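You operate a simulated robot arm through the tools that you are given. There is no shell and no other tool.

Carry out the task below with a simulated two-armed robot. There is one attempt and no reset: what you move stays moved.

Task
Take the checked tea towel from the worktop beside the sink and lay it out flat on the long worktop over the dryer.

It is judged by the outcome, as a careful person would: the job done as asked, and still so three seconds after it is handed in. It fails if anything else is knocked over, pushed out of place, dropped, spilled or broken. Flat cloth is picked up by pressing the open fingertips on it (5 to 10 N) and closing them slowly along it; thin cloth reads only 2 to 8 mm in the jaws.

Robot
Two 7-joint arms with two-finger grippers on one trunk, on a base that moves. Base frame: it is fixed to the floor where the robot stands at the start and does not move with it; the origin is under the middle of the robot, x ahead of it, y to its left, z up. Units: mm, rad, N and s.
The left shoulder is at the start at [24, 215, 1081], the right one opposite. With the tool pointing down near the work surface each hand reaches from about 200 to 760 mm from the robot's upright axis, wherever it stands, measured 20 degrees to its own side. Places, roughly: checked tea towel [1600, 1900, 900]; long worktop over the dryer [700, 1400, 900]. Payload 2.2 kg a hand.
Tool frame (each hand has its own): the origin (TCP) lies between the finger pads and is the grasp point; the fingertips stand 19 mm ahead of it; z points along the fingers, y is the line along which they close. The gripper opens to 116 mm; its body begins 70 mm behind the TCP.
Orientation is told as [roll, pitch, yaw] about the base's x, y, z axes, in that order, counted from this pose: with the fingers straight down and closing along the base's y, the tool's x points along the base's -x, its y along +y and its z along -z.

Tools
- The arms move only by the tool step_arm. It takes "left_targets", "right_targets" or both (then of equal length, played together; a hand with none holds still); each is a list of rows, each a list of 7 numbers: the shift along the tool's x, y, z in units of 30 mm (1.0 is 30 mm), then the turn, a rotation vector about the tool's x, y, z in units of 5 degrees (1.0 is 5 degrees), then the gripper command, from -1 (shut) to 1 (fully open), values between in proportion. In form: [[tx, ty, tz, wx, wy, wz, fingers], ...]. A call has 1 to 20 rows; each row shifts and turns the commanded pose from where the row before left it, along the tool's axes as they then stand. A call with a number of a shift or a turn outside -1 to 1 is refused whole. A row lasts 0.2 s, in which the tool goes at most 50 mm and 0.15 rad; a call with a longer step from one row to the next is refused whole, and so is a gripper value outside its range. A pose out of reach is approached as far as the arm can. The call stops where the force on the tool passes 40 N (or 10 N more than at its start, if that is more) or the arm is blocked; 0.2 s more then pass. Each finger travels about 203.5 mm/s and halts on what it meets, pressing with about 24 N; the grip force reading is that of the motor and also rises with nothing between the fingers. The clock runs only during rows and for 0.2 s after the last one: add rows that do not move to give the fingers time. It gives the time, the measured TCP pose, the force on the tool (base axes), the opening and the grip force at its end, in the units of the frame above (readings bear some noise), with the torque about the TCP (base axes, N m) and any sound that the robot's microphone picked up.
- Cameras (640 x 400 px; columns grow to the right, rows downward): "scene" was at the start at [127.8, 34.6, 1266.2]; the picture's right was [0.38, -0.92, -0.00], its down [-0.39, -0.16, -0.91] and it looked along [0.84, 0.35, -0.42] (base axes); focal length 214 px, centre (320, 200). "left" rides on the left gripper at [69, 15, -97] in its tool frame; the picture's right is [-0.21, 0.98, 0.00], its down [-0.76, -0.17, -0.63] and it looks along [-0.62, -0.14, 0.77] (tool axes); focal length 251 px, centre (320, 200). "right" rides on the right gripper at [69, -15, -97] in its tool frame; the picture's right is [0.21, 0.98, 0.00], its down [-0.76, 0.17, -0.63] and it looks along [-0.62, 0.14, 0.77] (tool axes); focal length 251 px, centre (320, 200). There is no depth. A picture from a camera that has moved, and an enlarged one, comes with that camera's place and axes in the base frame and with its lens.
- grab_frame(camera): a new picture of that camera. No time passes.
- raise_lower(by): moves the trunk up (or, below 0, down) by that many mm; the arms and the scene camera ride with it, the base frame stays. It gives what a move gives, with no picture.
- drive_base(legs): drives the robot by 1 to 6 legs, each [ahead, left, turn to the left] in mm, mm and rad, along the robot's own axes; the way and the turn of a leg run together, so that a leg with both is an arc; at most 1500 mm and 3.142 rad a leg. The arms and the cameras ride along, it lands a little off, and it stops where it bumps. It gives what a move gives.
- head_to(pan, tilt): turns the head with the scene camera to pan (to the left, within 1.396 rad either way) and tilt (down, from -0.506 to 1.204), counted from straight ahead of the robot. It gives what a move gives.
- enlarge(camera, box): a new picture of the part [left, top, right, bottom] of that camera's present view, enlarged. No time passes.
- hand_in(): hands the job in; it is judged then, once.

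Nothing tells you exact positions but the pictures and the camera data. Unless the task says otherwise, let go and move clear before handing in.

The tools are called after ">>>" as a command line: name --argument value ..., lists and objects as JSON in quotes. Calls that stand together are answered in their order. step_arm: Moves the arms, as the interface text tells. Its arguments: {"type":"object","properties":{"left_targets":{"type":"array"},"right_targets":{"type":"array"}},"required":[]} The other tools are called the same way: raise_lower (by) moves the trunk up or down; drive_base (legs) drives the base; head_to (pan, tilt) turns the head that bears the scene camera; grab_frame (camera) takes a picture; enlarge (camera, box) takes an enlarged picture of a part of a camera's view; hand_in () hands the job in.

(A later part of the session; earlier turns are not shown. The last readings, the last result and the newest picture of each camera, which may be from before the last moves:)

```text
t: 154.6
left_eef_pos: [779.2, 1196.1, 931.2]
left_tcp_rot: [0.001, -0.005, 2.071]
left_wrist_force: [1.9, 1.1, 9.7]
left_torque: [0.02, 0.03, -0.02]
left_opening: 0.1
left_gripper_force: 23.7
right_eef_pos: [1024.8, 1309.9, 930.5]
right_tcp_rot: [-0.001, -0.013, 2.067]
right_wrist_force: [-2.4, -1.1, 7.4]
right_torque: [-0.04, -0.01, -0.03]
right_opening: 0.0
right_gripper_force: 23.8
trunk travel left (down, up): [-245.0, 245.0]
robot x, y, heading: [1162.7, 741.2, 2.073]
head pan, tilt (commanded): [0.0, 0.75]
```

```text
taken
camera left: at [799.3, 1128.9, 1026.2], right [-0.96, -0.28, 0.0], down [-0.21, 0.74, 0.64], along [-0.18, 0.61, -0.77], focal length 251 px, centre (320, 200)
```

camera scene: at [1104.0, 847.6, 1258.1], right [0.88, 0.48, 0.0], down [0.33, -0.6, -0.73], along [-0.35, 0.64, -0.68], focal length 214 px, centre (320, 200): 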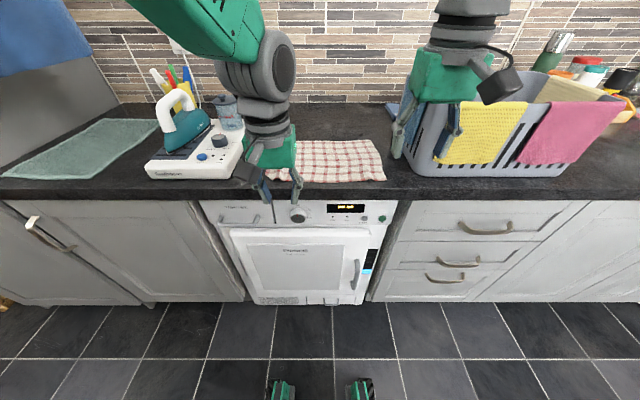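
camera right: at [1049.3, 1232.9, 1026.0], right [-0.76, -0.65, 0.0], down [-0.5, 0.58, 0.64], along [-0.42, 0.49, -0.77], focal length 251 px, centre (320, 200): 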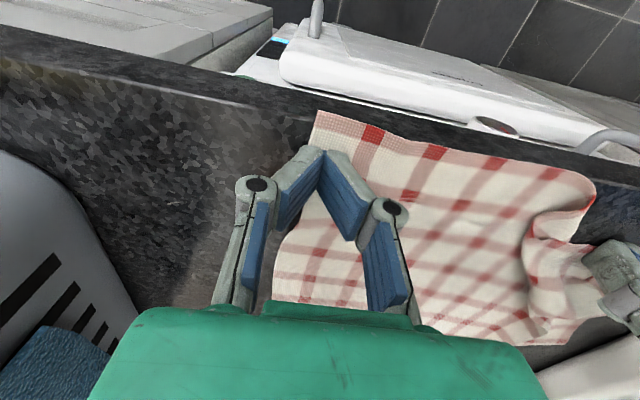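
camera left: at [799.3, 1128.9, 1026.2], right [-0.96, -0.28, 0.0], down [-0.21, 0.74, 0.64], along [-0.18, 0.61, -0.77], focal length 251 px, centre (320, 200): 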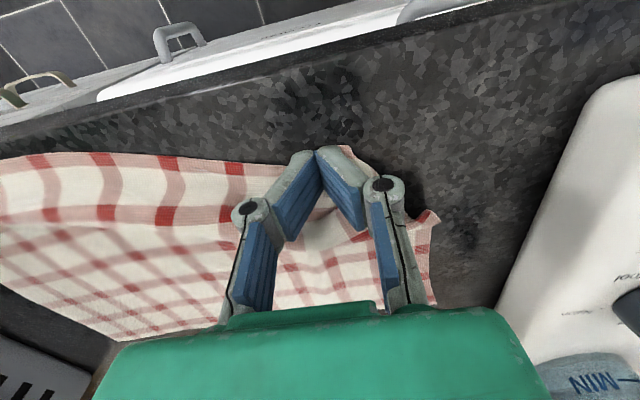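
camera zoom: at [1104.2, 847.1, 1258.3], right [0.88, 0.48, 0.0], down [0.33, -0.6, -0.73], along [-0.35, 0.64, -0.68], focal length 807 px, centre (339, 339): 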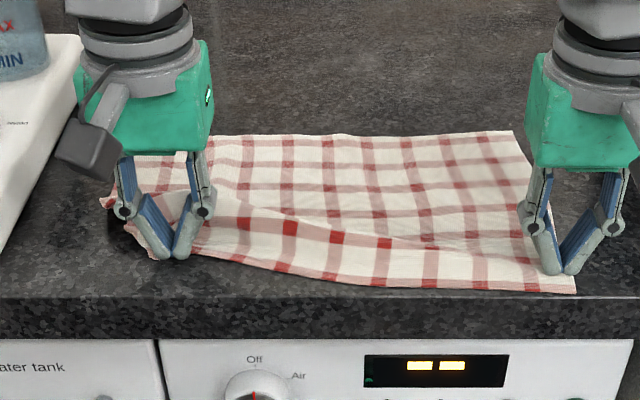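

The near edge is straight between the hands now. I'll pull a little more until it's just snug.

>>> step_arm --left_targets '[[0, 0.1, 0, 0, 0, 0, -1], [0, 0.1, 0, 0, 0, 0, -1], [0, 0.1, 0, 0, 0, 0, -1], [0, 0, 0, 0, 0, 0, -1]]' --right_targets '[[-0.02, -0.12, 0, 0, 0, 0, -1], [-0.02, -0.12, 0, 0, 0, 0, -1], [-0.02, -0.12, 0, 0, 0, 0, -1], [0, 0, 0, 0, 0, 0, -1]]'

>>> enlarge --camera "scene" --box '[230, 110, 400, 216]'

>>> grab_frame --camera "left"

>>> grab_frame --camera "right"

```text
t: 155.6
left_eef_pos: [773.6, 1193.8, 931.5]
left_tcp_rot: [0.002, -0.006, 2.07]
left_wrist_force: [5.4, 2.6, 10.8]
left_torque: [0.06, -0.03, -0.02]
left_opening: 0.0
left_gripper_force: 24.0
right_eef_pos: [1034.0, 1318.5, 929.9]
right_tcp_rot: [0.0, -0.014, 2.066]
right_wrist_force: [-3.6, -1.6, 5.3]
right_torque: [-0.1, 0.1, -0.02]
right_opening: 0.1
right_gripper_force: 24.6
trunk travel left (down, up): [-245.0, 245.0]
robot x, y, heading: [1164.4, 738.0, 2.068]
head pan, tilt (commanded): [0.0, 0.75]
```

```text
3.76 times, centred on (315, 163) of scene
camera zoom: at [1104.5, 847.3, 1258.3], right [0.88, 0.48, 0.0], down [0.33, -0.6, -0.73], along [-0.35, 0.64, -0.68], focal length 807 px, centre (339, 339)
```

zoom: 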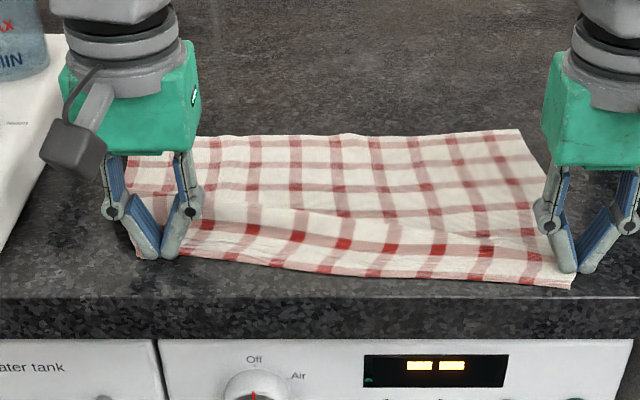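

```text
taken
camera left: at [792.3, 1125.0, 1026.1], right [-0.96, -0.28, 0.0], down [-0.21, 0.74, 0.64], along [-0.18, 0.61, -0.77], focal length 251 px, centre (320, 200)
```

left: 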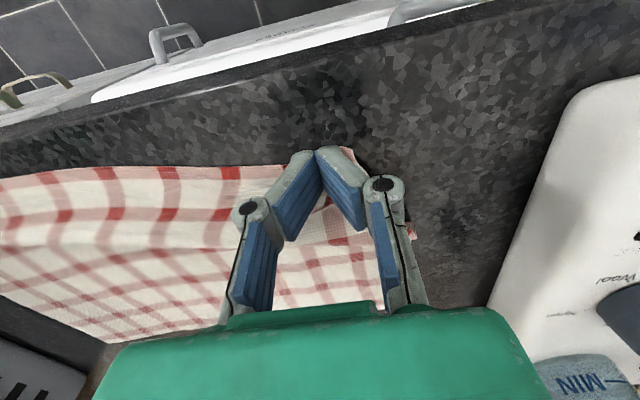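

```text
taken
camera right: at [1081.5, 1261.7, 1025.7], right [-0.76, -0.65, 0.0], down [-0.5, 0.58, 0.64], along [-0.42, 0.49, -0.77], focal length 251 px, centre (320, 200)
```

right: 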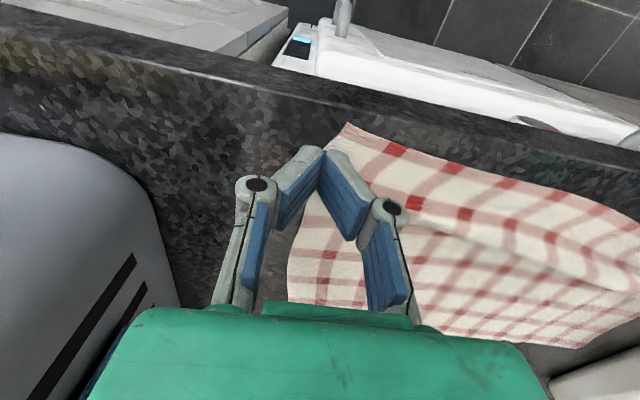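

The near edge is snug, with light tension and no fold. What remains is slack along the left side, where the far-left corner sits too near the front. I'll lift both hands clear and look.

>>> step_arm --left_targets '[[0, -0.05, -0.1, 0, 0, 0, -1], [0, 0, -0.3, 0, 0, 0, -1], [0, 0, -0.6, 0, 0, 0, -1], [0, 0, -0.8, 0, 0, 0, -1], [0, 0, -0.8, 0, 0, 0, -1], [0, 0, 0, 0, 0, 0, -1]]' --right_targets '[[0, 0.05, -0.1, 0, 0, 0, -1], [0, 0, -0.3, 0, 0, 0, -1], [0, 0, -0.6, 0, 0, 0, -1], [0, 0, -0.8, 0, 0, 0, -1], [0, 0, -0.8, 0, 0, 0, -1], [0, 0, 0, 0, 0, 0, -1]]'

>>> enlarge --camera "scene" --box '[220, 100, 420, 225]'

>>> grab_frame --camera "left"

>>> grab_frame --camera "right"

```text
t: 156.9
left_eef_pos: [772.6, 1194.7, 1006.9]
left_tcp_rot: [0.0, -0.001, 2.069]
left_wrist_force: [1.0, -0.1, -0.3]
left_torque: [-0.03, -0.02, 0.0]
left_opening: 0.1
left_gripper_force: 24.3
right_eef_pos: [1031.5, 1317.0, 1007.0]
right_tcp_rot: [0.0, -0.01, 2.068]
right_wrist_force: [-0.9, -0.2, -0.1]
right_torque: [-0.02, -0.03, 0.01]
right_opening: 0.0
right_gripper_force: 23.9
trunk travel left (down, up): [-245.0, 245.0]
robot x, y, heading: [1163.1, 739.3, 2.072]
head pan, tilt (commanded): [0.0, 0.75]
```

```text
3.20 times, centred on (320, 162) of scene
camera zoom: at [1102.4, 849.6, 1257.8], right [0.88, 0.48, 0.0], down [0.33, -0.6, -0.73], along [-0.35, 0.64, -0.69], focal length 686 px, centre (320, 320)
```

zoom: 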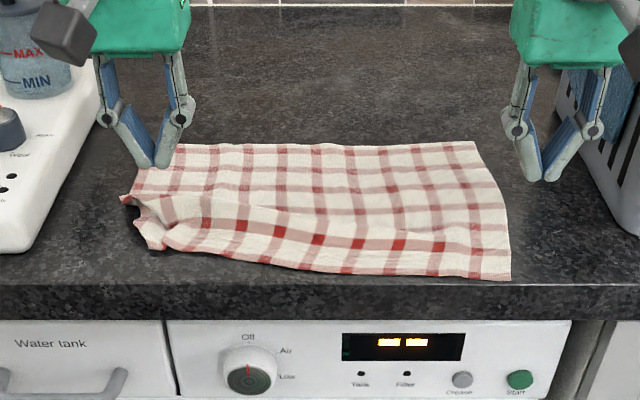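

```text
taken
camera left: at [791.9, 1126.7, 1102.9], right [-0.96, -0.28, 0.0], down [-0.21, 0.74, 0.63], along [-0.18, 0.61, -0.77], focal length 251 px, centre (320, 200)
```

left: 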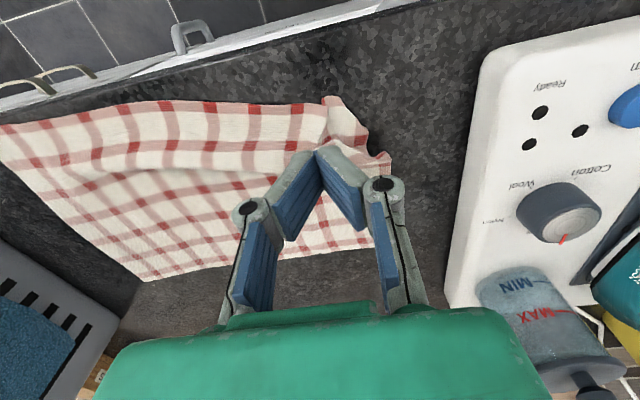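

```text
taken
camera right: at [1079.0, 1261.0, 1102.6], right [-0.76, -0.65, 0.0], down [-0.5, 0.58, 0.64], along [-0.42, 0.49, -0.77], focal length 251 px, centre (320, 200)
```

right: 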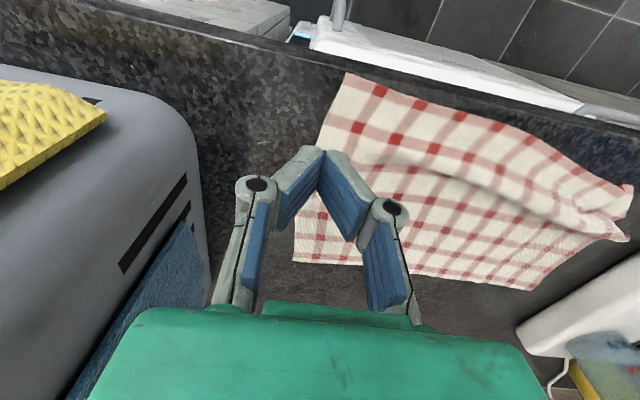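

>>> enlarge --camera "left" --box '[220, 70, 440, 270]'

>>> enlarge --camera "scene" --box '[240, 135, 320, 185]'

```text
2.00 times, centred on (330, 170) of left
camera zoom: at [791.9, 1126.7, 1102.9], right [-0.96, -0.28, 0.0], down [-0.21, 0.74, 0.63], along [-0.18, 0.61, -0.77], focal length 503 px, centre (300, 260)
```

zoom: 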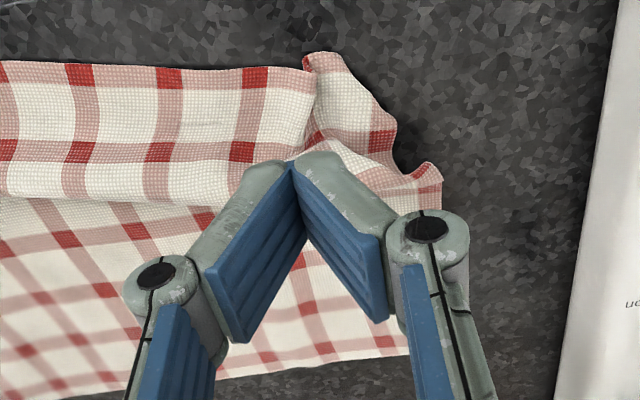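

```text
8.00 times, centred on (280, 160) of scene
camera zoom: at [1102.4, 849.6, 1257.8], right [0.88, 0.48, 0.0], down [0.33, -0.6, -0.73], along [-0.35, 0.64, -0.69], focal length 1716 px, centre (640, 520)
```

zoom: 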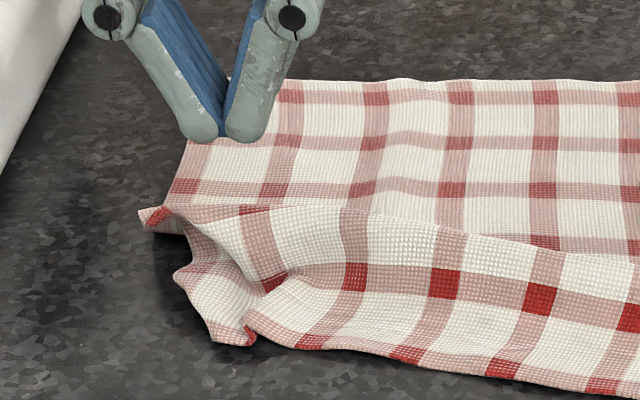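

The near-left corner is fully unfolded now and just needs stretching about 40 mm outward. I'll set both closed hands down again, the right anchoring its corner and the left on the near-left corner.

>>> step_arm --left_targets '[[-0.1, 0.1, 0.5, 0, 0, 0, -1], [-0.1, 0.07, 0.6, 0, 0, 0, -1], [0, 0, 0.6, 0, 0, 0, -1], [0, 0, 0.6, 0, 0, 0, -1], [0, 0, 0.1, 0, 0, 0, -1], [0, 0, 0, 0, 0, 0, -1]]' --right_targets '[[0, 0.3, 0.5, 0, 0, 0, -1], [0, 0.25, 0.6, 0, 0, 0, -1], [0, 0, 0.6, 0, 0, 0, -1], [0, 0, 0.6, 0, 0, 0, -1], [0, 0, 0.1, 0, 0, 0, -1], [0, 0, 0, 0, 0, 0, -1]]'

>>> enlarge --camera "scene" --box '[240, 130, 340, 192]'

```text
t: 158.3
left_eef_pos: [763.3, 1197.8, 935.5]
left_tcp_rot: [0.002, -0.006, 2.07]
left_wrist_force: [-0.6, -0.8, 0.6]
left_torque: [-0.01, -0.02, 0.0]
left_opening: 0.0
left_gripper_force: 23.9
right_eef_pos: [1017.0, 1310.5, 935.1]
right_tcp_rot: [0.0, -0.012, 2.067]
right_wrist_force: [0.2, -0.2, 0.0]
right_torque: [0.01, 0.0, -0.03]
right_opening: 0.3
right_gripper_force: 24.0
trunk travel left (down, up): [-245.0, 245.0]
robot x, y, heading: [1162.6, 737.0, 2.067]
head pan, tilt (commanded): [0.0, 0.75]
```

```text
6.40 times, centred on (290, 161) of scene
camera zoom: at [1102.4, 849.4, 1257.9], right [0.88, 0.48, 0.0], down [0.33, -0.6, -0.73], along [-0.35, 0.64, -0.69], focal length 1373 px, centre (512, 450)
```

zoom: 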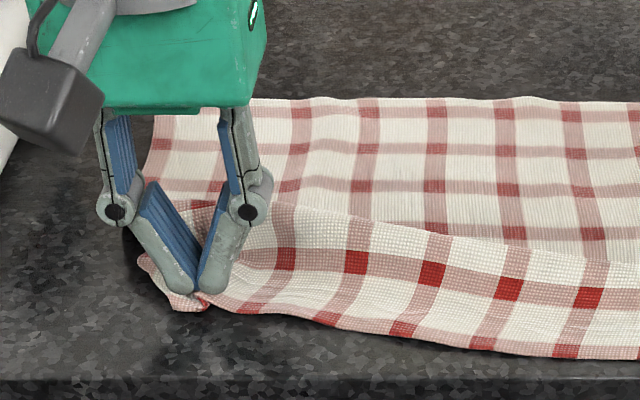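

>>> step_arm --left_targets '[[0, 0, 0.1, 0, 0, 0, -1], [0, 0, 0.05, 0, 0, 0, -1], [0, 0, 0, 0, 0, 0, -1]]' --right_targets '[[0, 0, 0.1, 0, 0, 0, -1], [0, 0, 0.05, 0, 0, 0, -1], [0, 0, 0, 0, 0, 0, -1]]'

>>> step_arm --left_targets '[[0, 0, 0.03, 0, 0, 0, -1], [0, 0, 0, 0, 0, 0, -1]]' --right_targets '[[0, 0, 0.03, 0, 0, 0, -1], [0, 0, 0, 0, 0, 0, -1]]'

```text
t: 159.2
left_eef_pos: [766.9, 1196.0, 929.8]
left_tcp_rot: [0.002, -0.004, 2.069]
left_wrist_force: [-0.2, 1.6, 1.2]
left_torque: [-0.03, 0.01, -0.02]
left_opening: 0.0
left_gripper_force: 23.8
right_eef_pos: [1017.3, 1309.3, 929.9]
right_tcp_rot: [-0.001, -0.013, 2.067]
right_wrist_force: [0.5, 0.4, 0.2]
right_torque: [-0.03, -0.02, -0.02]
right_opening: 0.0
right_gripper_force: 23.6
trunk travel left (down, up): [-245.0, 245.0]
robot x, y, heading: [1164.9, 736.6, 2.074]
head pan, tilt (commanded): [0.0, 0.75]
```

```text
t: 159.8
left_eef_pos: [765.7, 1197.0, 931.4]
left_tcp_rot: [0.0, -0.004, 2.07]
left_wrist_force: [-1.4, 0.1, 4.6]
left_torque: [-0.03, -0.01, 0.04]
left_opening: 0.0
left_gripper_force: 23.5
right_eef_pos: [1018.1, 1309.3, 929.1]
right_tcp_rot: [-0.002, -0.012, 2.066]
right_wrist_force: [-0.6, -0.1, 2.8]
right_torque: [-0.02, -0.03, 0.04]
right_opening: 0.1
right_gripper_force: 24.2
trunk travel left (down, up): [-245.0, 245.0]
robot x, y, heading: [1162.6, 736.7, 2.07]
head pan, tilt (commanded): [0.0, 0.75]
```

>>> step_arm --left_targets '[[0, 0, 0.02, 0, 0, 0, -1], [0, 0, 0, 0, 0, 0, -1], [0.1, 0.13, 0, 0, 0, 0, -1], [0.1, 0.13, 0, 0, 0, 0, -1], [0.1, 0.13, 0, 0, 0, 0, -1], [0.1, 0.13, 0, 0, 0, 0, -1], [0.1, 0.13, 0, 0, 0, 0, -1], [0.1, 0.13, 0, 0, 0, 0, -1], [0.1, 0.13, 0, 0, 0, 0, -1], [0, 0, 0, 0, 0, 0, -1]]' --right_targets '[[0, 0, 0.02, 0, 0, 0, -1], [0, 0, 0, 0, 0, 0, -1], [0, -0.04, 0, 0, 0, 0, -1], [0, -0.04, 0, 0, 0, 0, -1], [0, -0.04, 0, 0, 0, 0, -1], [0, -0.04, 0, 0, 0, 0, -1], [0, -0.04, 0, 0, 0, 0, -1], [0, -0.04, 0, 0, 0, 0, -1], [0, -0.04, 0, 0, 0, 0, -1], [0, 0, 0, 0, 0, 0, -1]]'

>>> enlarge --camera "scene" --box '[220, 100, 420, 225]'

>>> grab_frame --camera "left"

```text
t: 161.9
left_eef_pos: [751.6, 1166.4, 930.3]
left_tcp_rot: [0.002, -0.004, 2.071]
left_wrist_force: [5.4, 4.5, 11.3]
left_torque: [0.05, -0.14, 0.02]
left_opening: 0.2
left_gripper_force: 24.0
right_eef_pos: [1025.3, 1313.3, 929.5]
right_tcp_rot: [0.0, -0.014, 2.068]
right_wrist_force: [-3.8, -2.6, 6.0]
right_torque: [-0.06, 0.1, -0.02]
right_opening: 0.2
right_gripper_force: 23.5
trunk travel left (down, up): [-245.0, 245.0]
robot x, y, heading: [1165.5, 736.9, 2.07]
head pan, tilt (commanded): [0.0, 0.75]
```

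```text
3.20 times, centred on (320, 162) of scene
camera zoom: at [1104.7, 847.4, 1258.3], right [0.88, 0.48, 0.0], down [0.33, -0.6, -0.73], along [-0.35, 0.64, -0.68], focal length 686 px, centre (320, 320)
```

zoom: 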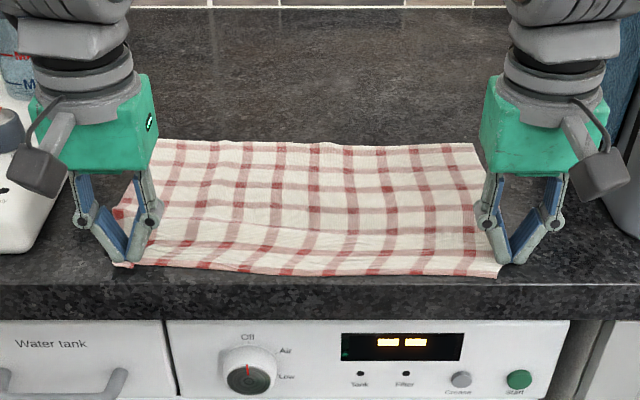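

```text
taken
camera left: at [771.4, 1097.5, 1026.3], right [-0.96, -0.28, 0.0], down [-0.21, 0.74, 0.64], along [-0.18, 0.61, -0.77], focal length 251 px, centre (320, 200)
```

left: 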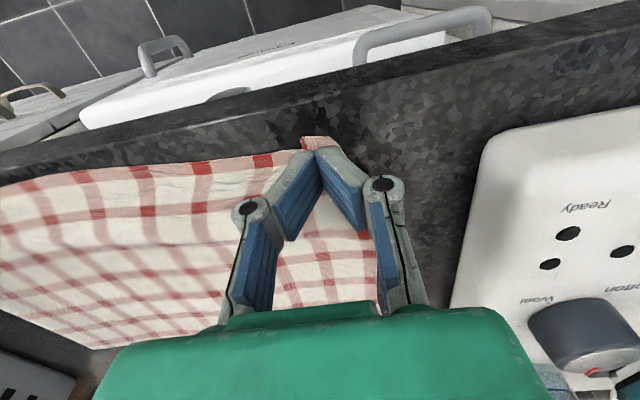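

Nearly the whole towel is now flat and straight. I'll lift both hands straight off and inspect.

>>> step_arm --left_targets '[[-0.02, -0.05, -0.08, 0, 0, 0, -1], [0, 0, -0.2, 0, 0, 0, -1], [0, 0, -0.6, 0, 0, 0, -1], [0, 0, -0.8, 0, 0, 0, -1], [0, 0, -0.8, 0, 0, 0, -1], [0, 0, -0.8, 0, 0, 0, -1], [0, 0, 0, 0, 0, 0, -1]]' --right_targets '[[0, 0.05, -0.08, 0, 0, 0, -1], [0, 0, -0.2, 0, 0, 0, -1], [0, 0, -0.6, 0, 0, 0, -1], [0, 0, -0.8, 0, 0, 0, -1], [0, 0, -0.8, 0, 0, 0, -1], [0, 0, -0.8, 0, 0, 0, -1], [0, 0, 0, 0, 0, 0, -1]]'

>>> enlarge --camera "scene" --box '[220, 100, 420, 225]'

>>> grab_frame --camera "left"

>>> grab_frame --camera "right"

```text
t: 163.6
left_eef_pos: [752.4, 1167.3, 1028.1]
left_tcp_rot: [-0.002, -0.003, 2.07]
left_wrist_force: [-0.9, 0.3, 0.7]
left_torque: [0.0, 0.0, 0.03]
left_opening: 0.1
left_gripper_force: 23.6
right_eef_pos: [1024.0, 1311.6, 1027.7]
right_tcp_rot: [0.001, -0.011, 2.067]
right_wrist_force: [0.3, -0.6, 0.4]
right_torque: [0.01, -0.04, 0.01]
right_opening: 0.1
right_gripper_force: 23.9
trunk travel left (down, up): [-245.0, 245.0]
robot x, y, heading: [1163.0, 737.2, 2.073]
head pan, tilt (commanded): [0.0, 0.75]
```

```text
3.20 times, centred on (320, 162) of scene
camera zoom: at [1102.3, 849.3, 1257.8], right [0.88, 0.48, 0.0], down [0.33, -0.6, -0.73], along [-0.35, 0.64, -0.69], focal length 686 px, centre (320, 320)
```

zoom: 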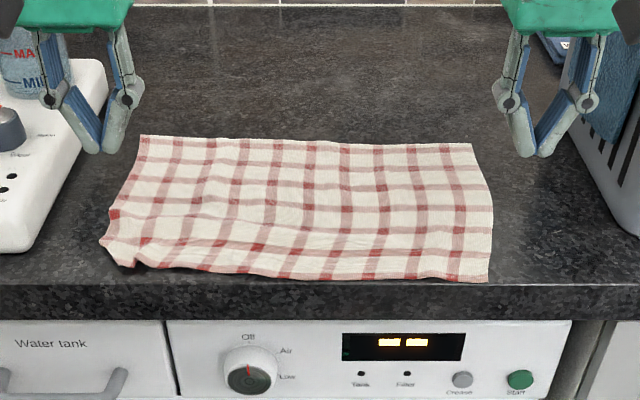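

```text
taken
camera left: at [771.3, 1099.4, 1123.8], right [-0.96, -0.28, 0.0], down [-0.21, 0.74, 0.63], along [-0.18, 0.61, -0.77], focal length 251 px, centre (320, 200)
```

left: 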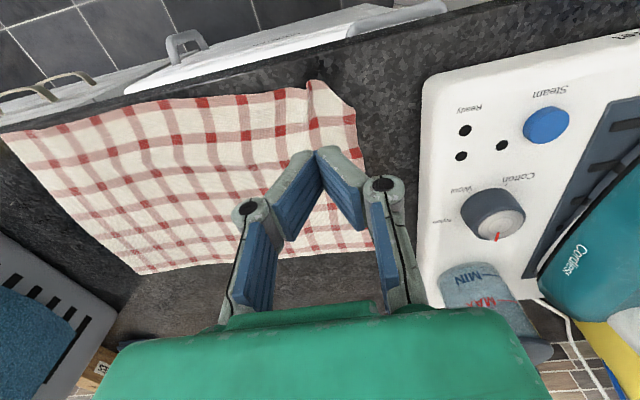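

```text
taken
camera right: at [1070.8, 1255.6, 1123.1], right [-0.76, -0.65, 0.0], down [-0.5, 0.58, 0.64], along [-0.42, 0.49, -0.77], focal length 251 px, centre (320, 200)
```

right: 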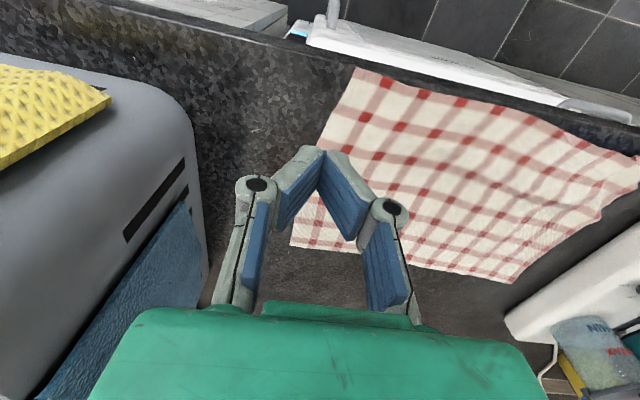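

>>> enlarge --camera "left" --box '[240, 60, 420, 180]'

>>> enlarge --camera "scene" --box '[240, 135, 320, 190]'

>>> enlarge --camera "scene" --box '[300, 130, 390, 195]'

```text
3.33 times, centred on (330, 120) of left
camera zoom: at [771.3, 1099.4, 1123.8], right [-0.96, -0.28, 0.0], down [-0.21, 0.74, 0.63], along [-0.18, 0.61, -0.77], focal length 838 px, centre (287, 467)
```

zoom: 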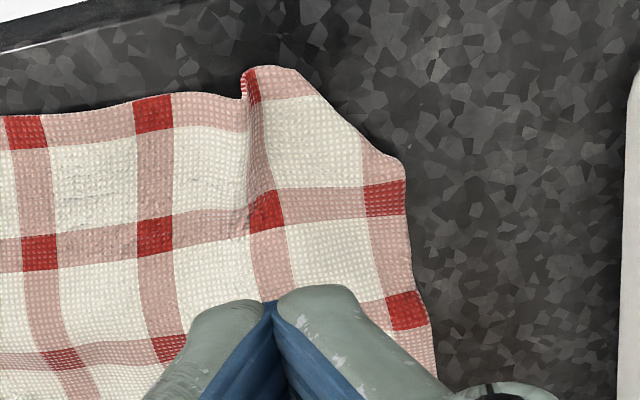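

```text
7.27 times, centred on (280, 162) of scene
camera zoom: at [1102.3, 849.3, 1257.8], right [0.88, 0.48, 0.0], down [0.33, -0.6, -0.73], along [-0.35, 0.64, -0.69], focal length 1560 px, centre (611, 473)
```

zoom: 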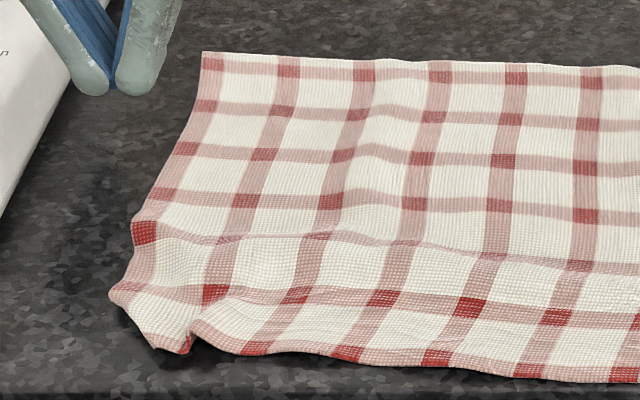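

```text
6.15 times, centred on (345, 162) of scene
camera zoom: at [1102.3, 849.3, 1257.8], right [0.88, 0.48, 0.0], down [0.33, -0.6, -0.73], along [-0.35, 0.64, -0.69], focal length 1320 px, centre (166, 431)
```

zoom: 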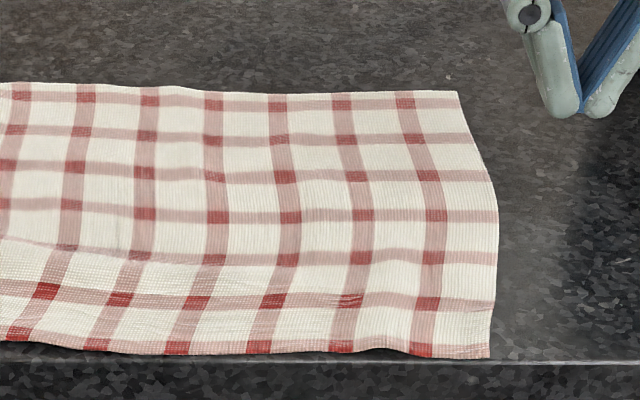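

The towel is flat except for a small triangle (about 25 mm) at the near-left corner, still tucked under. To free it I'll slide the whole towel toward me so that corner hangs over the front edge and drops open. Then I'll pull the towel back from its far side, so the near edge trails flat. First I'll place both closed hands near the front edge.

>>> step_arm --left_targets '[[-0.11, -0.13, 0.3, 0, 0, 0, -1], [-0.11, -0.14, 0.6, 0, 0, 0, -1], [0, 0, 0.7, 0, 0, 0, -1], [0, 0, 0.7, 0, 0, 0, -1], [0, 0, 0.7, 0, 0, 0, -1], [0, 0, 0.1, 0, 0, 0, -1], [0, 0, 0, 0, 0, 0, -1]]' --right_targets '[[-0.17, 0.65, 0.3, 0, 0, 0, -1], [-0.17, 0.6, 0.6, 0, 0, 0, -1], [0, 0, 0.7, 0, 0, 0, -1], [0, 0, 0.7, 0, 0, 0, -1], [0, 0, 0.7, 0, 0, 0, -1], [0, 0, 0.1, 0, 0, 0, -1], [0, 0, 0, 0, 0, 0, -1]]'

>>> step_arm --left_targets '[[0, 0, 0.1, 0, 0, 0, -1], [0, 0, 0.05, 0, 0, 0, -1], [0, 0, 0, 0, 0, 0, -1]]' --right_targets '[[0, 0, 0.1, 0, 0, 0, -1], [0, 0, 0.05, 0, 0, 0, -1], [0, 0, 0, 0, 0, 0, -1]]'

```text
t: 165.2
left_eef_pos: [757.0, 1177.1, 934.1]
left_tcp_rot: [0.002, -0.004, 2.07]
left_wrist_force: [-0.4, 0.1, 0.6]
left_torque: [-0.02, -0.02, -0.02]
left_opening: 0.0
left_gripper_force: 24.5
right_eef_pos: [986.0, 1304.1, 935.6]
right_tcp_rot: [-0.001, -0.013, 2.066]
right_wrist_force: [-0.4, 1.0, 0.0]
right_torque: [0.0, -0.01, -0.02]
right_opening: 0.0
right_gripper_force: 23.9
trunk travel left (down, up): [-245.0, 245.0]
robot x, y, heading: [1168.4, 739.2, 2.07]
head pan, tilt (commanded): [0.0, 0.75]
```

```text
t: 165.9
left_eef_pos: [756.7, 1176.4, 931.0]
left_tcp_rot: [0.0, -0.003, 2.071]
left_wrist_force: [0.3, 0.4, 0.8]
left_torque: [-0.03, 0.0, -0.01]
left_opening: 0.0
left_gripper_force: 24.1
right_eef_pos: [986.2, 1303.8, 932.2]
right_tcp_rot: [-0.003, -0.013, 2.067]
right_wrist_force: [-0.3, -0.3, -0.2]
right_torque: [-0.02, -0.03, -0.02]
right_opening: 0.0
right_gripper_force: 23.9
trunk travel left (down, up): [-245.0, 245.0]
robot x, y, heading: [1161.9, 740.8, 2.071]
head pan, tilt (commanded): [0.0, 0.75]
```

>>> step_arm --left_targets '[[0, 0, 0.05, 0, 0, 0, -1], [0, 0, 0, 0, 0, 0, -1]]' --right_targets '[[0, 0, 0.07, 0, 0, 0, -1], [0, 0, 0, 0, 0, 0, -1]]'

>>> step_arm --left_targets '[[0, 0, 0.02, 0, 0, 0, -1], [0, 0, 0, 0, 0, 0, -1]]' --right_targets '[[0, 0, 0.02, 0, 0, 0, -1], [0, 0, 0, 0, 0, 0, -1]]'

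```text
t: 166.6
left_eef_pos: [757.7, 1176.9, 929.4]
left_tcp_rot: [0.0, -0.004, 2.069]
left_wrist_force: [0.0, 1.3, 5.0]
left_torque: [0.0, -0.01, -0.01]
left_opening: 0.0
left_gripper_force: 24.3
right_eef_pos: [986.9, 1304.3, 929.8]
right_tcp_rot: [-0.001, -0.015, 2.067]
right_wrist_force: [0.6, 0.4, 9.0]
right_torque: [-0.03, -0.07, -0.01]
right_opening: 0.0
right_gripper_force: 23.8
trunk travel left (down, up): [-245.0, 245.0]
robot x, y, heading: [1165.0, 740.6, 2.071]
head pan, tilt (commanded): [0.0, 0.75]
```

```text
t: 167.2
left_eef_pos: [756.6, 1175.5, 929.7]
left_tcp_rot: [0.0, -0.008, 2.069]
left_wrist_force: [-0.1, 2.0, 9.1]
left_torque: [0.0, 0.01, 0.02]
left_opening: 0.1
left_gripper_force: 24.4
right_eef_pos: [985.2, 1303.8, 929.2]
right_tcp_rot: [0.0, -0.017, 2.066]
right_wrist_force: [-2.1, 3.1, 17.4]
right_torque: [-0.04, -0.07, 0.0]
right_opening: 0.0
right_gripper_force: 24.3
trunk travel left (down, up): [-245.0, 245.0]
robot x, y, heading: [1160.1, 737.7, 2.074]
head pan, tilt (commanded): [0.0, 0.75]
```

Both hands are pressing. Now I'll draw the towel straight toward me by about 32 mm.

>>> step_arm --left_targets '[[0.1, 0, 0, 0, 0, 0, -1], [0.13, 0, 0, 0, 0, 0, -1], [0.13, 0, 0, 0, 0, 0, -1], [0.13, 0, 0, 0, 0, 0, -1], [0.13, 0, 0, 0, 0, 0, -1], [0.13, 0, 0, 0, 0, 0, -1], [0.13, 0, 0, 0, 0, 0, -1], [0.13, 0, 0, 0, 0, 0, -1], [0, 0, 0, 0, 0, 0, -1]]' --right_targets '[[0.1, 0, -0.03, 0, 0, 0, -1], [0.13, 0, 0, 0, 0, 0, -1], [0.13, 0, 0, 0, 0, 0, -1], [0.13, 0, 0, 0, 0, 0, -1], [0.13, 0, 0, 0, 0, 0, -1], [0.13, 0, 0, 0, 0, 0, -1], [0.13, 0, 0, 0, 0, 0, -1], [0.13, 0, 0, 0, 0, 0, -1], [0, 0, 0, 0, 0, 0, -1]]'

>>> enlarge --camera "scene" --box '[220, 100, 420, 225]'

>>> grab_frame --camera "left"

```text
t: 169.2
left_eef_pos: [771.8, 1148.8, 930.6]
left_tcp_rot: [0.001, -0.004, 2.07]
left_wrist_force: [-2.2, 2.5, 15.6]
left_torque: [-0.03, 0.03, -0.05]
left_opening: 0.3
left_gripper_force: 24.0
right_eef_pos: [1000.8, 1276.5, 930.1]
right_tcp_rot: [-0.003, -0.014, 2.066]
right_wrist_force: [-1.4, 3.7, 23.1]
right_torque: [-0.04, -0.07, 0.01]
right_opening: 0.1
right_gripper_force: 24.0
trunk travel left (down, up): [-245.0, 245.0]
robot x, y, heading: [1166.3, 741.0, 2.074]
head pan, tilt (commanded): [0.0, 0.75]
```

```text
3.20 times, centred on (320, 162) of scene
camera zoom: at [1104.1, 845.1, 1258.7], right [0.88, 0.48, 0.0], down [0.33, -0.6, -0.73], along [-0.35, 0.64, -0.68], focal length 686 px, centre (320, 320)
```

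zoom: 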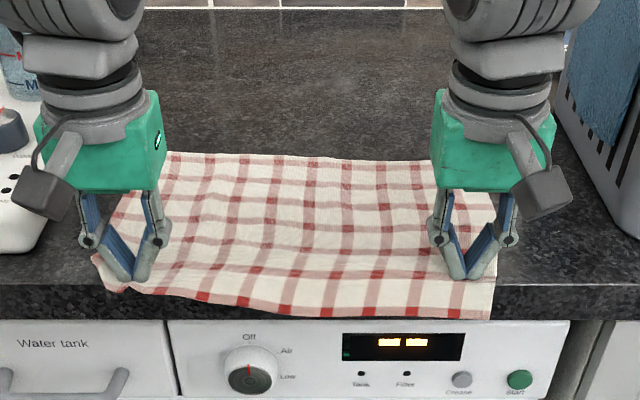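

```text
taken
camera left: at [790.6, 1080.2, 1025.5], right [-0.96, -0.28, 0.0], down [-0.21, 0.74, 0.64], along [-0.18, 0.61, -0.77], focal length 251 px, centre (320, 200)
```

left: 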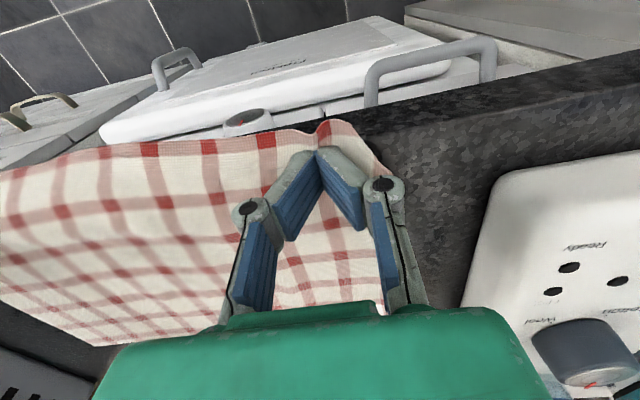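

It slides as one flat sheet and the near edge is starting to overhang. I'll repeat the stroke: lift, step back in, press and draw again.

>>> step_arm --left_targets '[[0, 0, -0.3, 0, 0, 0, -1], [0, 0, -0.3, 0, 0, 0, -1], [-0.5, 0, 0, 0, 0, 0, -1], [-0.53, 0, 0, 0, 0, 0, -1], [0, 0, 0.3, 0, 0, 0, -1], [0, 0, 0.24, 0, 0, 0, -1], [0, 0, 0, 0, 0, 0, -1]]' --right_targets '[[0, 0, -0.3, 0, 0, 0, -1], [0, 0, -0.3, 0, 0, 0, -1], [-0.5, 0, 0, 0, 0, 0, -1], [-0.53, 0, 0, 0, 0, 0, -1], [0, 0, 0.3, 0, 0, 0, -1], [0, 0, 0.22, 0, 0, 0, -1], [0, 0, 0, 0, 0, 0, -1]]'

>>> step_arm --left_targets '[[0, 0, 0.05, 0, 0, 0, -1], [0, 0, 0, 0, 0, 0, -1]]' --right_targets '[[0, 0, 0.05, 0, 0, 0, -1], [0, 0, 0, 0, 0, 0, -1]]'

```text
t: 170.8
left_eef_pos: [757.2, 1177.7, 930.4]
left_tcp_rot: [0.001, -0.005, 2.07]
left_wrist_force: [0.7, -0.5, 0.3]
left_torque: [0.03, 0.02, -0.02]
left_opening: 0.0
left_gripper_force: 23.9
right_eef_pos: [985.5, 1304.7, 931.1]
right_tcp_rot: [-0.002, -0.014, 2.067]
right_wrist_force: [-0.1, -0.1, 0.9]
right_torque: [0.02, -0.05, 0.0]
right_opening: 0.1
right_gripper_force: 24.6
trunk travel left (down, up): [-245.0, 245.0]
robot x, y, heading: [1164.6, 737.7, 2.073]
head pan, tilt (commanded): [0.0, 0.75]
```

```text
t: 171.3
left_eef_pos: [756.8, 1176.7, 930.4]
left_tcp_rot: [0.0, -0.006, 2.07]
left_wrist_force: [-1.7, 1.2, 6.4]
left_torque: [0.01, 0.01, -0.03]
left_opening: 0.1
left_gripper_force: 24.2
right_eef_pos: [985.2, 1304.4, 930.5]
right_tcp_rot: [0.0, -0.014, 2.067]
right_wrist_force: [0.1, -0.1, 1.6]
right_torque: [-0.01, 0.03, 0.0]
right_opening: 0.1
right_gripper_force: 23.6
trunk travel left (down, up): [-245.0, 245.0]
robot x, y, heading: [1163.7, 739.1, 2.069]
head pan, tilt (commanded): [0.0, 0.75]
```

>>> step_arm --left_targets '[[0, 0, 0.01, 0, 0, 0, -1], [0, 0, 0, 0, 0, 0, -1], [0.1, 0, 0, 0, 0, 0, -1], [0.13, 0, 0, 0, 0, 0, -1], [0.13, 0, 0, 0, 0, 0, -1], [0.13, 0, 0, 0, 0, 0, -1], [0.13, 0, 0, 0, 0, 0, -1], [0.13, 0, 0, 0, 0, 0, -1], [0.13, 0, 0, 0, 0, 0, -1], [0.13, 0, 0, 0, 0, 0, -1], [0, 0, 0, 0, 0, 0, -1]]' --right_targets '[[0, 0, 0.04, 0, 0, 0, -1], [0, 0, 0, 0, 0, 0, -1], [0.1, 0, 0, 0, 0, 0, -1], [0.13, 0, 0, 0, 0, 0, -1], [0.13, 0, 0, 0, 0, 0, -1], [0.13, 0, 0, 0, 0, 0, -1], [0.13, 0, 0, 0, 0, 0, -1], [0.13, 0, 0, 0, 0, 0, -1], [0.13, 0, 0, 0, 0, 0, -1], [0.13, 0, 0, 0, 0, 0, -1], [0, 0, 0, 0, 0, 0, -1]]'

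>>> enlarge --camera "scene" --box '[220, 100, 420, 225]'

>>> grab_frame --camera "left"

```text
t: 173.8
left_eef_pos: [773.1, 1148.8, 930.0]
left_tcp_rot: [0.0, -0.007, 2.069]
left_wrist_force: [-1.6, 2.2, 16.3]
left_torque: [0.04, 0.06, 0.04]
left_opening: 0.1
left_gripper_force: 23.4
right_eef_pos: [998.7, 1277.6, 929.9]
right_tcp_rot: [-0.001, -0.016, 2.067]
right_wrist_force: [-0.8, 4.9, 22.3]
right_torque: [0.0, 0.0, 0.0]
right_opening: 0.1
right_gripper_force: 23.9
trunk travel left (down, up): [-245.0, 245.0]
robot x, y, heading: [1165.4, 737.6, 2.075]
head pan, tilt (commanded): [0.0, 0.75]
```

```text
3.20 times, centred on (320, 162) of scene
camera zoom: at [1104.3, 845.1, 1258.7], right [0.88, 0.48, 0.0], down [0.33, -0.6, -0.73], along [-0.35, 0.64, -0.68], focal length 686 px, centre (320, 320)
```

zoom: 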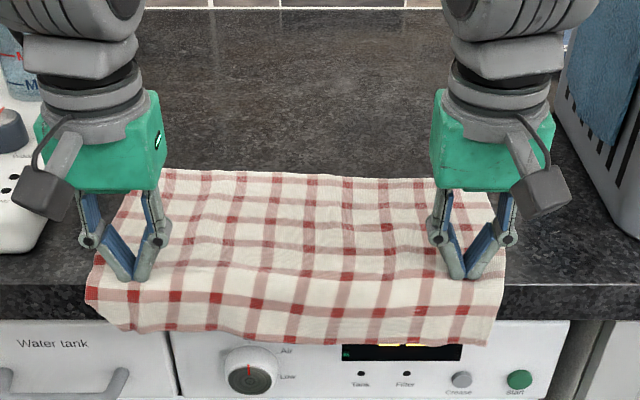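

```text
taken
camera left: at [790.6, 1080.6, 1025.3], right [-0.96, -0.28, 0.0], down [-0.21, 0.74, 0.64], along [-0.18, 0.61, -0.77], focal length 251 px, centre (320, 200)
```

left: 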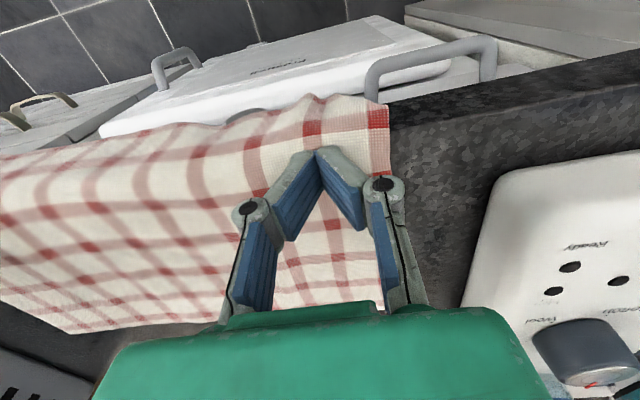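

>>> enlarge --camera "scene" --box '[235, 165, 315, 215]'

>>> enlarge --camera "left" --box '[230, 70, 430, 195]'

```text
8.00 times, centred on (275, 190) of scene
camera zoom: at [1104.3, 845.1, 1258.7], right [0.88, 0.48, 0.0], down [0.33, -0.6, -0.73], along [-0.35, 0.64, -0.68], focal length 1716 px, centre (680, 280)
```

zoom: 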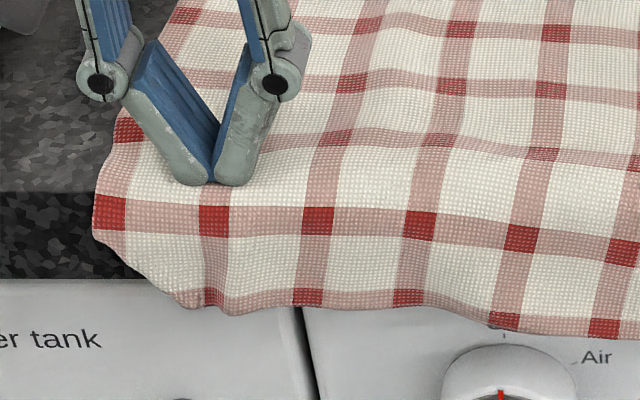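

```text
3.20 times, centred on (330, 132) of left
camera zoom: at [790.6, 1080.6, 1025.3], right [-0.96, -0.28, 0.0], down [-0.21, 0.74, 0.64], along [-0.18, 0.61, -0.77], focal length 805 px, centre (288, 416)
```

zoom: 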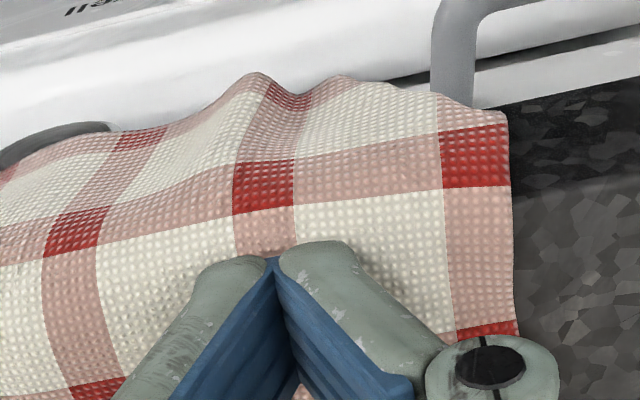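

The overhanging corner is still tucked, trapped against the worktop lip. I'll do one more stroke so the fold hangs below the lip where it can fall open.

>>> step_arm --left_targets '[[0, 0, -0.3, 0, 0, 0, -1], [0, 0, -0.3, 0, 0, 0, -1], [-0.5, 0, 0, 0, 0, 0, -1], [-0.53, 0, 0, 0, 0, 0, -1], [0, 0, 0.3, 0, 0, 0, -1], [0, 0, 0.24, 0, 0, 0, -1], [0, 0, 0, 0, 0, 0, -1]]' --right_targets '[[0, 0, -0.3, 0, 0, 0, -1], [0, 0, -0.3, 0, 0, 0, -1], [-0.5, 0, 0, 0, 0, 0, -1], [-0.53, 0, 0, 0, 0, 0, -1], [0, 0, 0.3, 0, 0, 0, -1], [0, 0, 0.22, 0, 0, 0, -1], [0, 0, 0, 0, 0, 0, -1]]'

>>> step_arm --left_targets '[[0, 0, 0.05, 0, 0, 0, -1], [0, 0, 0, 0, 0, 0, -1]]' --right_targets '[[0, 0, 0.07, 0, 0, 0, -1], [0, 0, 0, 0, 0, 0, -1]]'

```text
t: 175.3
left_eef_pos: [756.2, 1177.9, 929.8]
left_tcp_rot: [0.0, -0.005, 2.07]
left_wrist_force: [0.1, 0.1, 0.4]
left_torque: [0.0, 0.02, 0.04]
left_opening: 0.0
left_gripper_force: 23.9
right_eef_pos: [984.8, 1305.0, 930.8]
right_tcp_rot: [-0.002, -0.012, 2.066]
right_wrist_force: [0.2, -0.4, -0.2]
right_torque: [0.01, 0.01, 0.05]
right_opening: 0.0
right_gripper_force: 24.1
trunk travel left (down, up): [-245.0, 245.0]
robot x, y, heading: [1163.5, 737.4, 2.078]
head pan, tilt (commanded): [0.0, 0.75]
```

```text
t: 175.9
left_eef_pos: [757.7, 1178.3, 929.0]
left_tcp_rot: [0.001, -0.007, 2.071]
left_wrist_force: [-0.4, 0.8, 6.8]
left_torque: [0.01, 0.02, 0.0]
left_opening: 0.0
left_gripper_force: 24.3
right_eef_pos: [986.3, 1304.9, 930.0]
right_tcp_rot: [-0.002, -0.015, 2.067]
right_wrist_force: [0.5, 0.9, 7.1]
right_torque: [-0.04, -0.06, -0.01]
right_opening: 0.2
right_gripper_force: 23.8
trunk travel left (down, up): [-245.0, 245.0]
robot x, y, heading: [1165.7, 735.4, 2.073]
head pan, tilt (commanded): [0.0, 0.75]
```

>>> step_arm --left_targets '[[0.1, 0, 0, 0, 0, 0, -1], [0.13, 0, 0, 0, 0, 0, -1], [0.13, 0, 0, 0, 0, 0, -1], [0.13, 0, 0, 0, 0, 0, -1], [0.13, 0, 0, 0, 0, 0, -1], [0.13, 0, 0, 0, 0, 0, -1], [0.13, 0, 0, 0, 0, 0, -1], [0.13, 0, 0, 0, 0, 0, -1], [0, 0, 0, 0, 0, 0, -1], [0, 0, 0, 0, 0, 0, -1]]' --right_targets '[[0.1, 0, 0, 0, 0, 0, -1], [0.13, 0, 0, 0, 0, 0, -1], [0.13, 0, 0, 0, 0, 0, -1], [0.13, 0, 0, 0, 0, 0, -1], [0.13, 0, 0, 0, 0, 0, -1], [0.13, 0, 0, 0, 0, 0, -1], [0.13, 0, 0, 0, 0, 0, -1], [0.13, 0, 0, 0, 0, 0, -1], [0, 0, 0, 0, 0, 0, -1], [0, 0, 0, 0, 0, 0, -1]]'

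>>> enlarge --camera "scene" --box '[220, 110, 420, 235]'

>>> enlarge --camera "scene" --box '[235, 165, 315, 225]'

```text
t: 178.2
left_eef_pos: [771.0, 1150.3, 929.6]
left_tcp_rot: [0.0, -0.007, 2.07]
left_wrist_force: [-1.4, 1.9, 14.9]
left_torque: [0.02, 0.0, 0.02]
left_opening: 0.0
left_gripper_force: 24.1
right_eef_pos: [998.8, 1276.7, 929.5]
right_tcp_rot: [0.0, -0.016, 2.066]
right_wrist_force: [-1.9, 2.7, 17.4]
right_torque: [-0.04, 0.02, 0.02]
right_opening: 0.0
right_gripper_force: 23.5
trunk travel left (down, up): [-245.0, 245.0]
robot x, y, heading: [1163.5, 737.5, 2.075]
head pan, tilt (commanded): [0.0, 0.75]
```

```text
3.20 times, centred on (320, 172) of scene
camera zoom: at [1104.1, 845.5, 1258.6], right [0.88, 0.48, 0.0], down [0.33, -0.6, -0.73], along [-0.35, 0.64, -0.68], focal length 686 px, centre (320, 288)
```

zoom: 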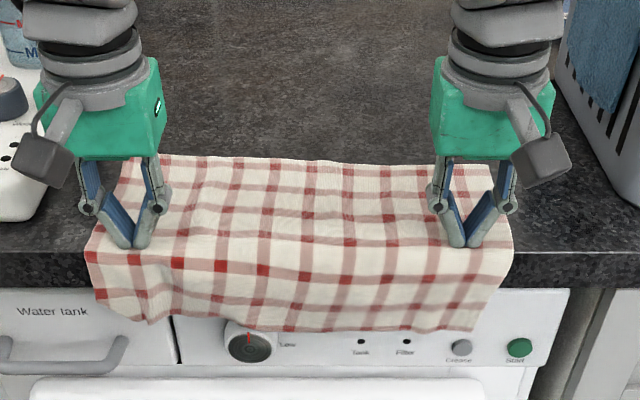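

```text
6.67 times, centred on (275, 195) of scene
camera zoom: at [1104.1, 845.5, 1258.6], right [0.88, 0.48, 0.0], down [0.33, -0.6, -0.73], along [-0.35, 0.64, -0.68], focal length 1430 px, centre (620, 233)
```

zoom: 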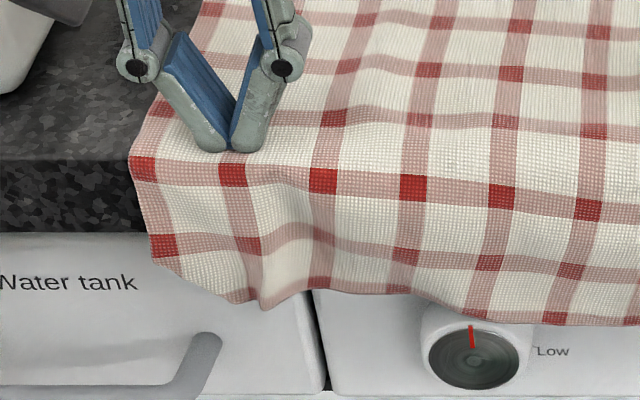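

The corner is now hanging well over the edge. When I pull the towel back in from its far side, the lip should comb the tucked flap open as it trails over. I'll lift the hands, drive 100 mm closer for reach, and check.

>>> step_arm --left_targets '[[0, 0, -0.2, 0, 0, 0, -1], [0, 0, -0.6, 0, 0, 0, -1], [0, 0, -0.8, 0, 0, 0, -1], [0, 0, -0.8, 0, 0, 0, -1], [0, 0, -0.8, 0, 0, 0, -1], [0, 0, 0, 0, 0, 0, -1]]' --right_targets '[[0, 0, -0.2, 0, 0, 0, -1], [0, 0, -0.6, 0, 0, 0, -1], [0, 0, -0.8, 0, 0, 0, -1], [0, 0, -0.8, 0, 0, 0, -1], [0, 0, -0.8, 0, 0, 0, -1], [0, 0, 0, 0, 0, 0, -1]]'

>>> enlarge --camera "left" --box '[230, 40, 430, 165]'

>>> enlarge --camera "scene" --box '[235, 165, 315, 225]'

```text
t: 179.6
left_eef_pos: [770.1, 1149.7, 1023.0]
left_tcp_rot: [-0.001, 0.0, 2.071]
left_wrist_force: [0.8, 1.0, -0.1]
left_torque: [0.02, 0.0, -0.02]
left_opening: 0.2
left_gripper_force: 24.2
right_eef_pos: [1000.5, 1278.0, 1023.6]
right_tcp_rot: [0.0, -0.01, 2.066]
right_wrist_force: [0.0, 0.6, 0.0]
right_torque: [0.01, 0.0, 0.01]
right_opening: 0.0
right_gripper_force: 24.2
trunk travel left (down, up): [-245.0, 245.0]
robot x, y, heading: [1167.3, 736.7, 2.074]
head pan, tilt (commanded): [0.0, 0.75]
```

```text
3.20 times, centred on (330, 102) of left
camera zoom: at [789.3, 1082.9, 1119.6], right [-0.96, -0.28, 0.0], down [-0.21, 0.74, 0.63], along [-0.18, 0.61, -0.77], focal length 805 px, centre (288, 512)
```

zoom: 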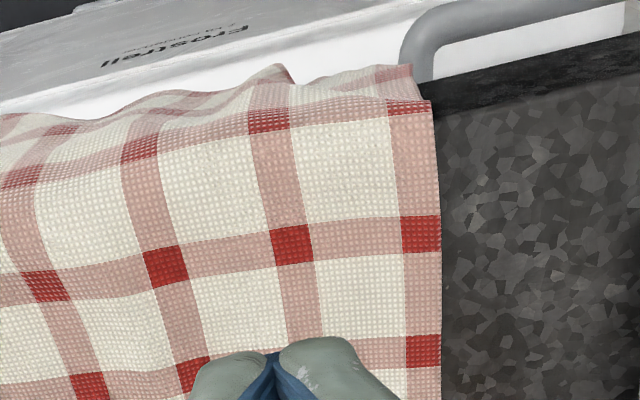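

```text
6.67 times, centred on (275, 195) of scene
camera zoom: at [1102.0, 849.2, 1257.8], right [0.88, 0.48, 0.0], down [0.33, -0.6, -0.73], along [-0.35, 0.64, -0.69], focal length 1430 px, centre (620, 233)
```

zoom: 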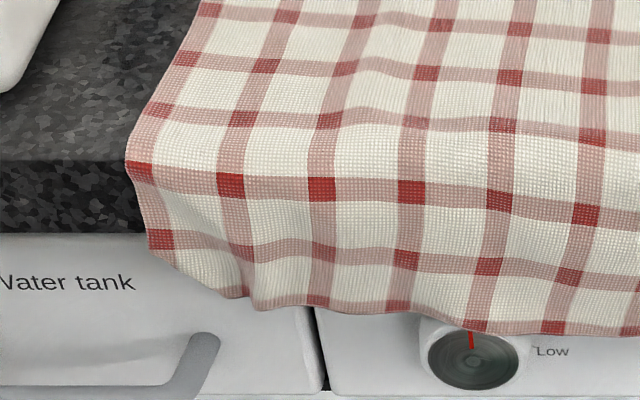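

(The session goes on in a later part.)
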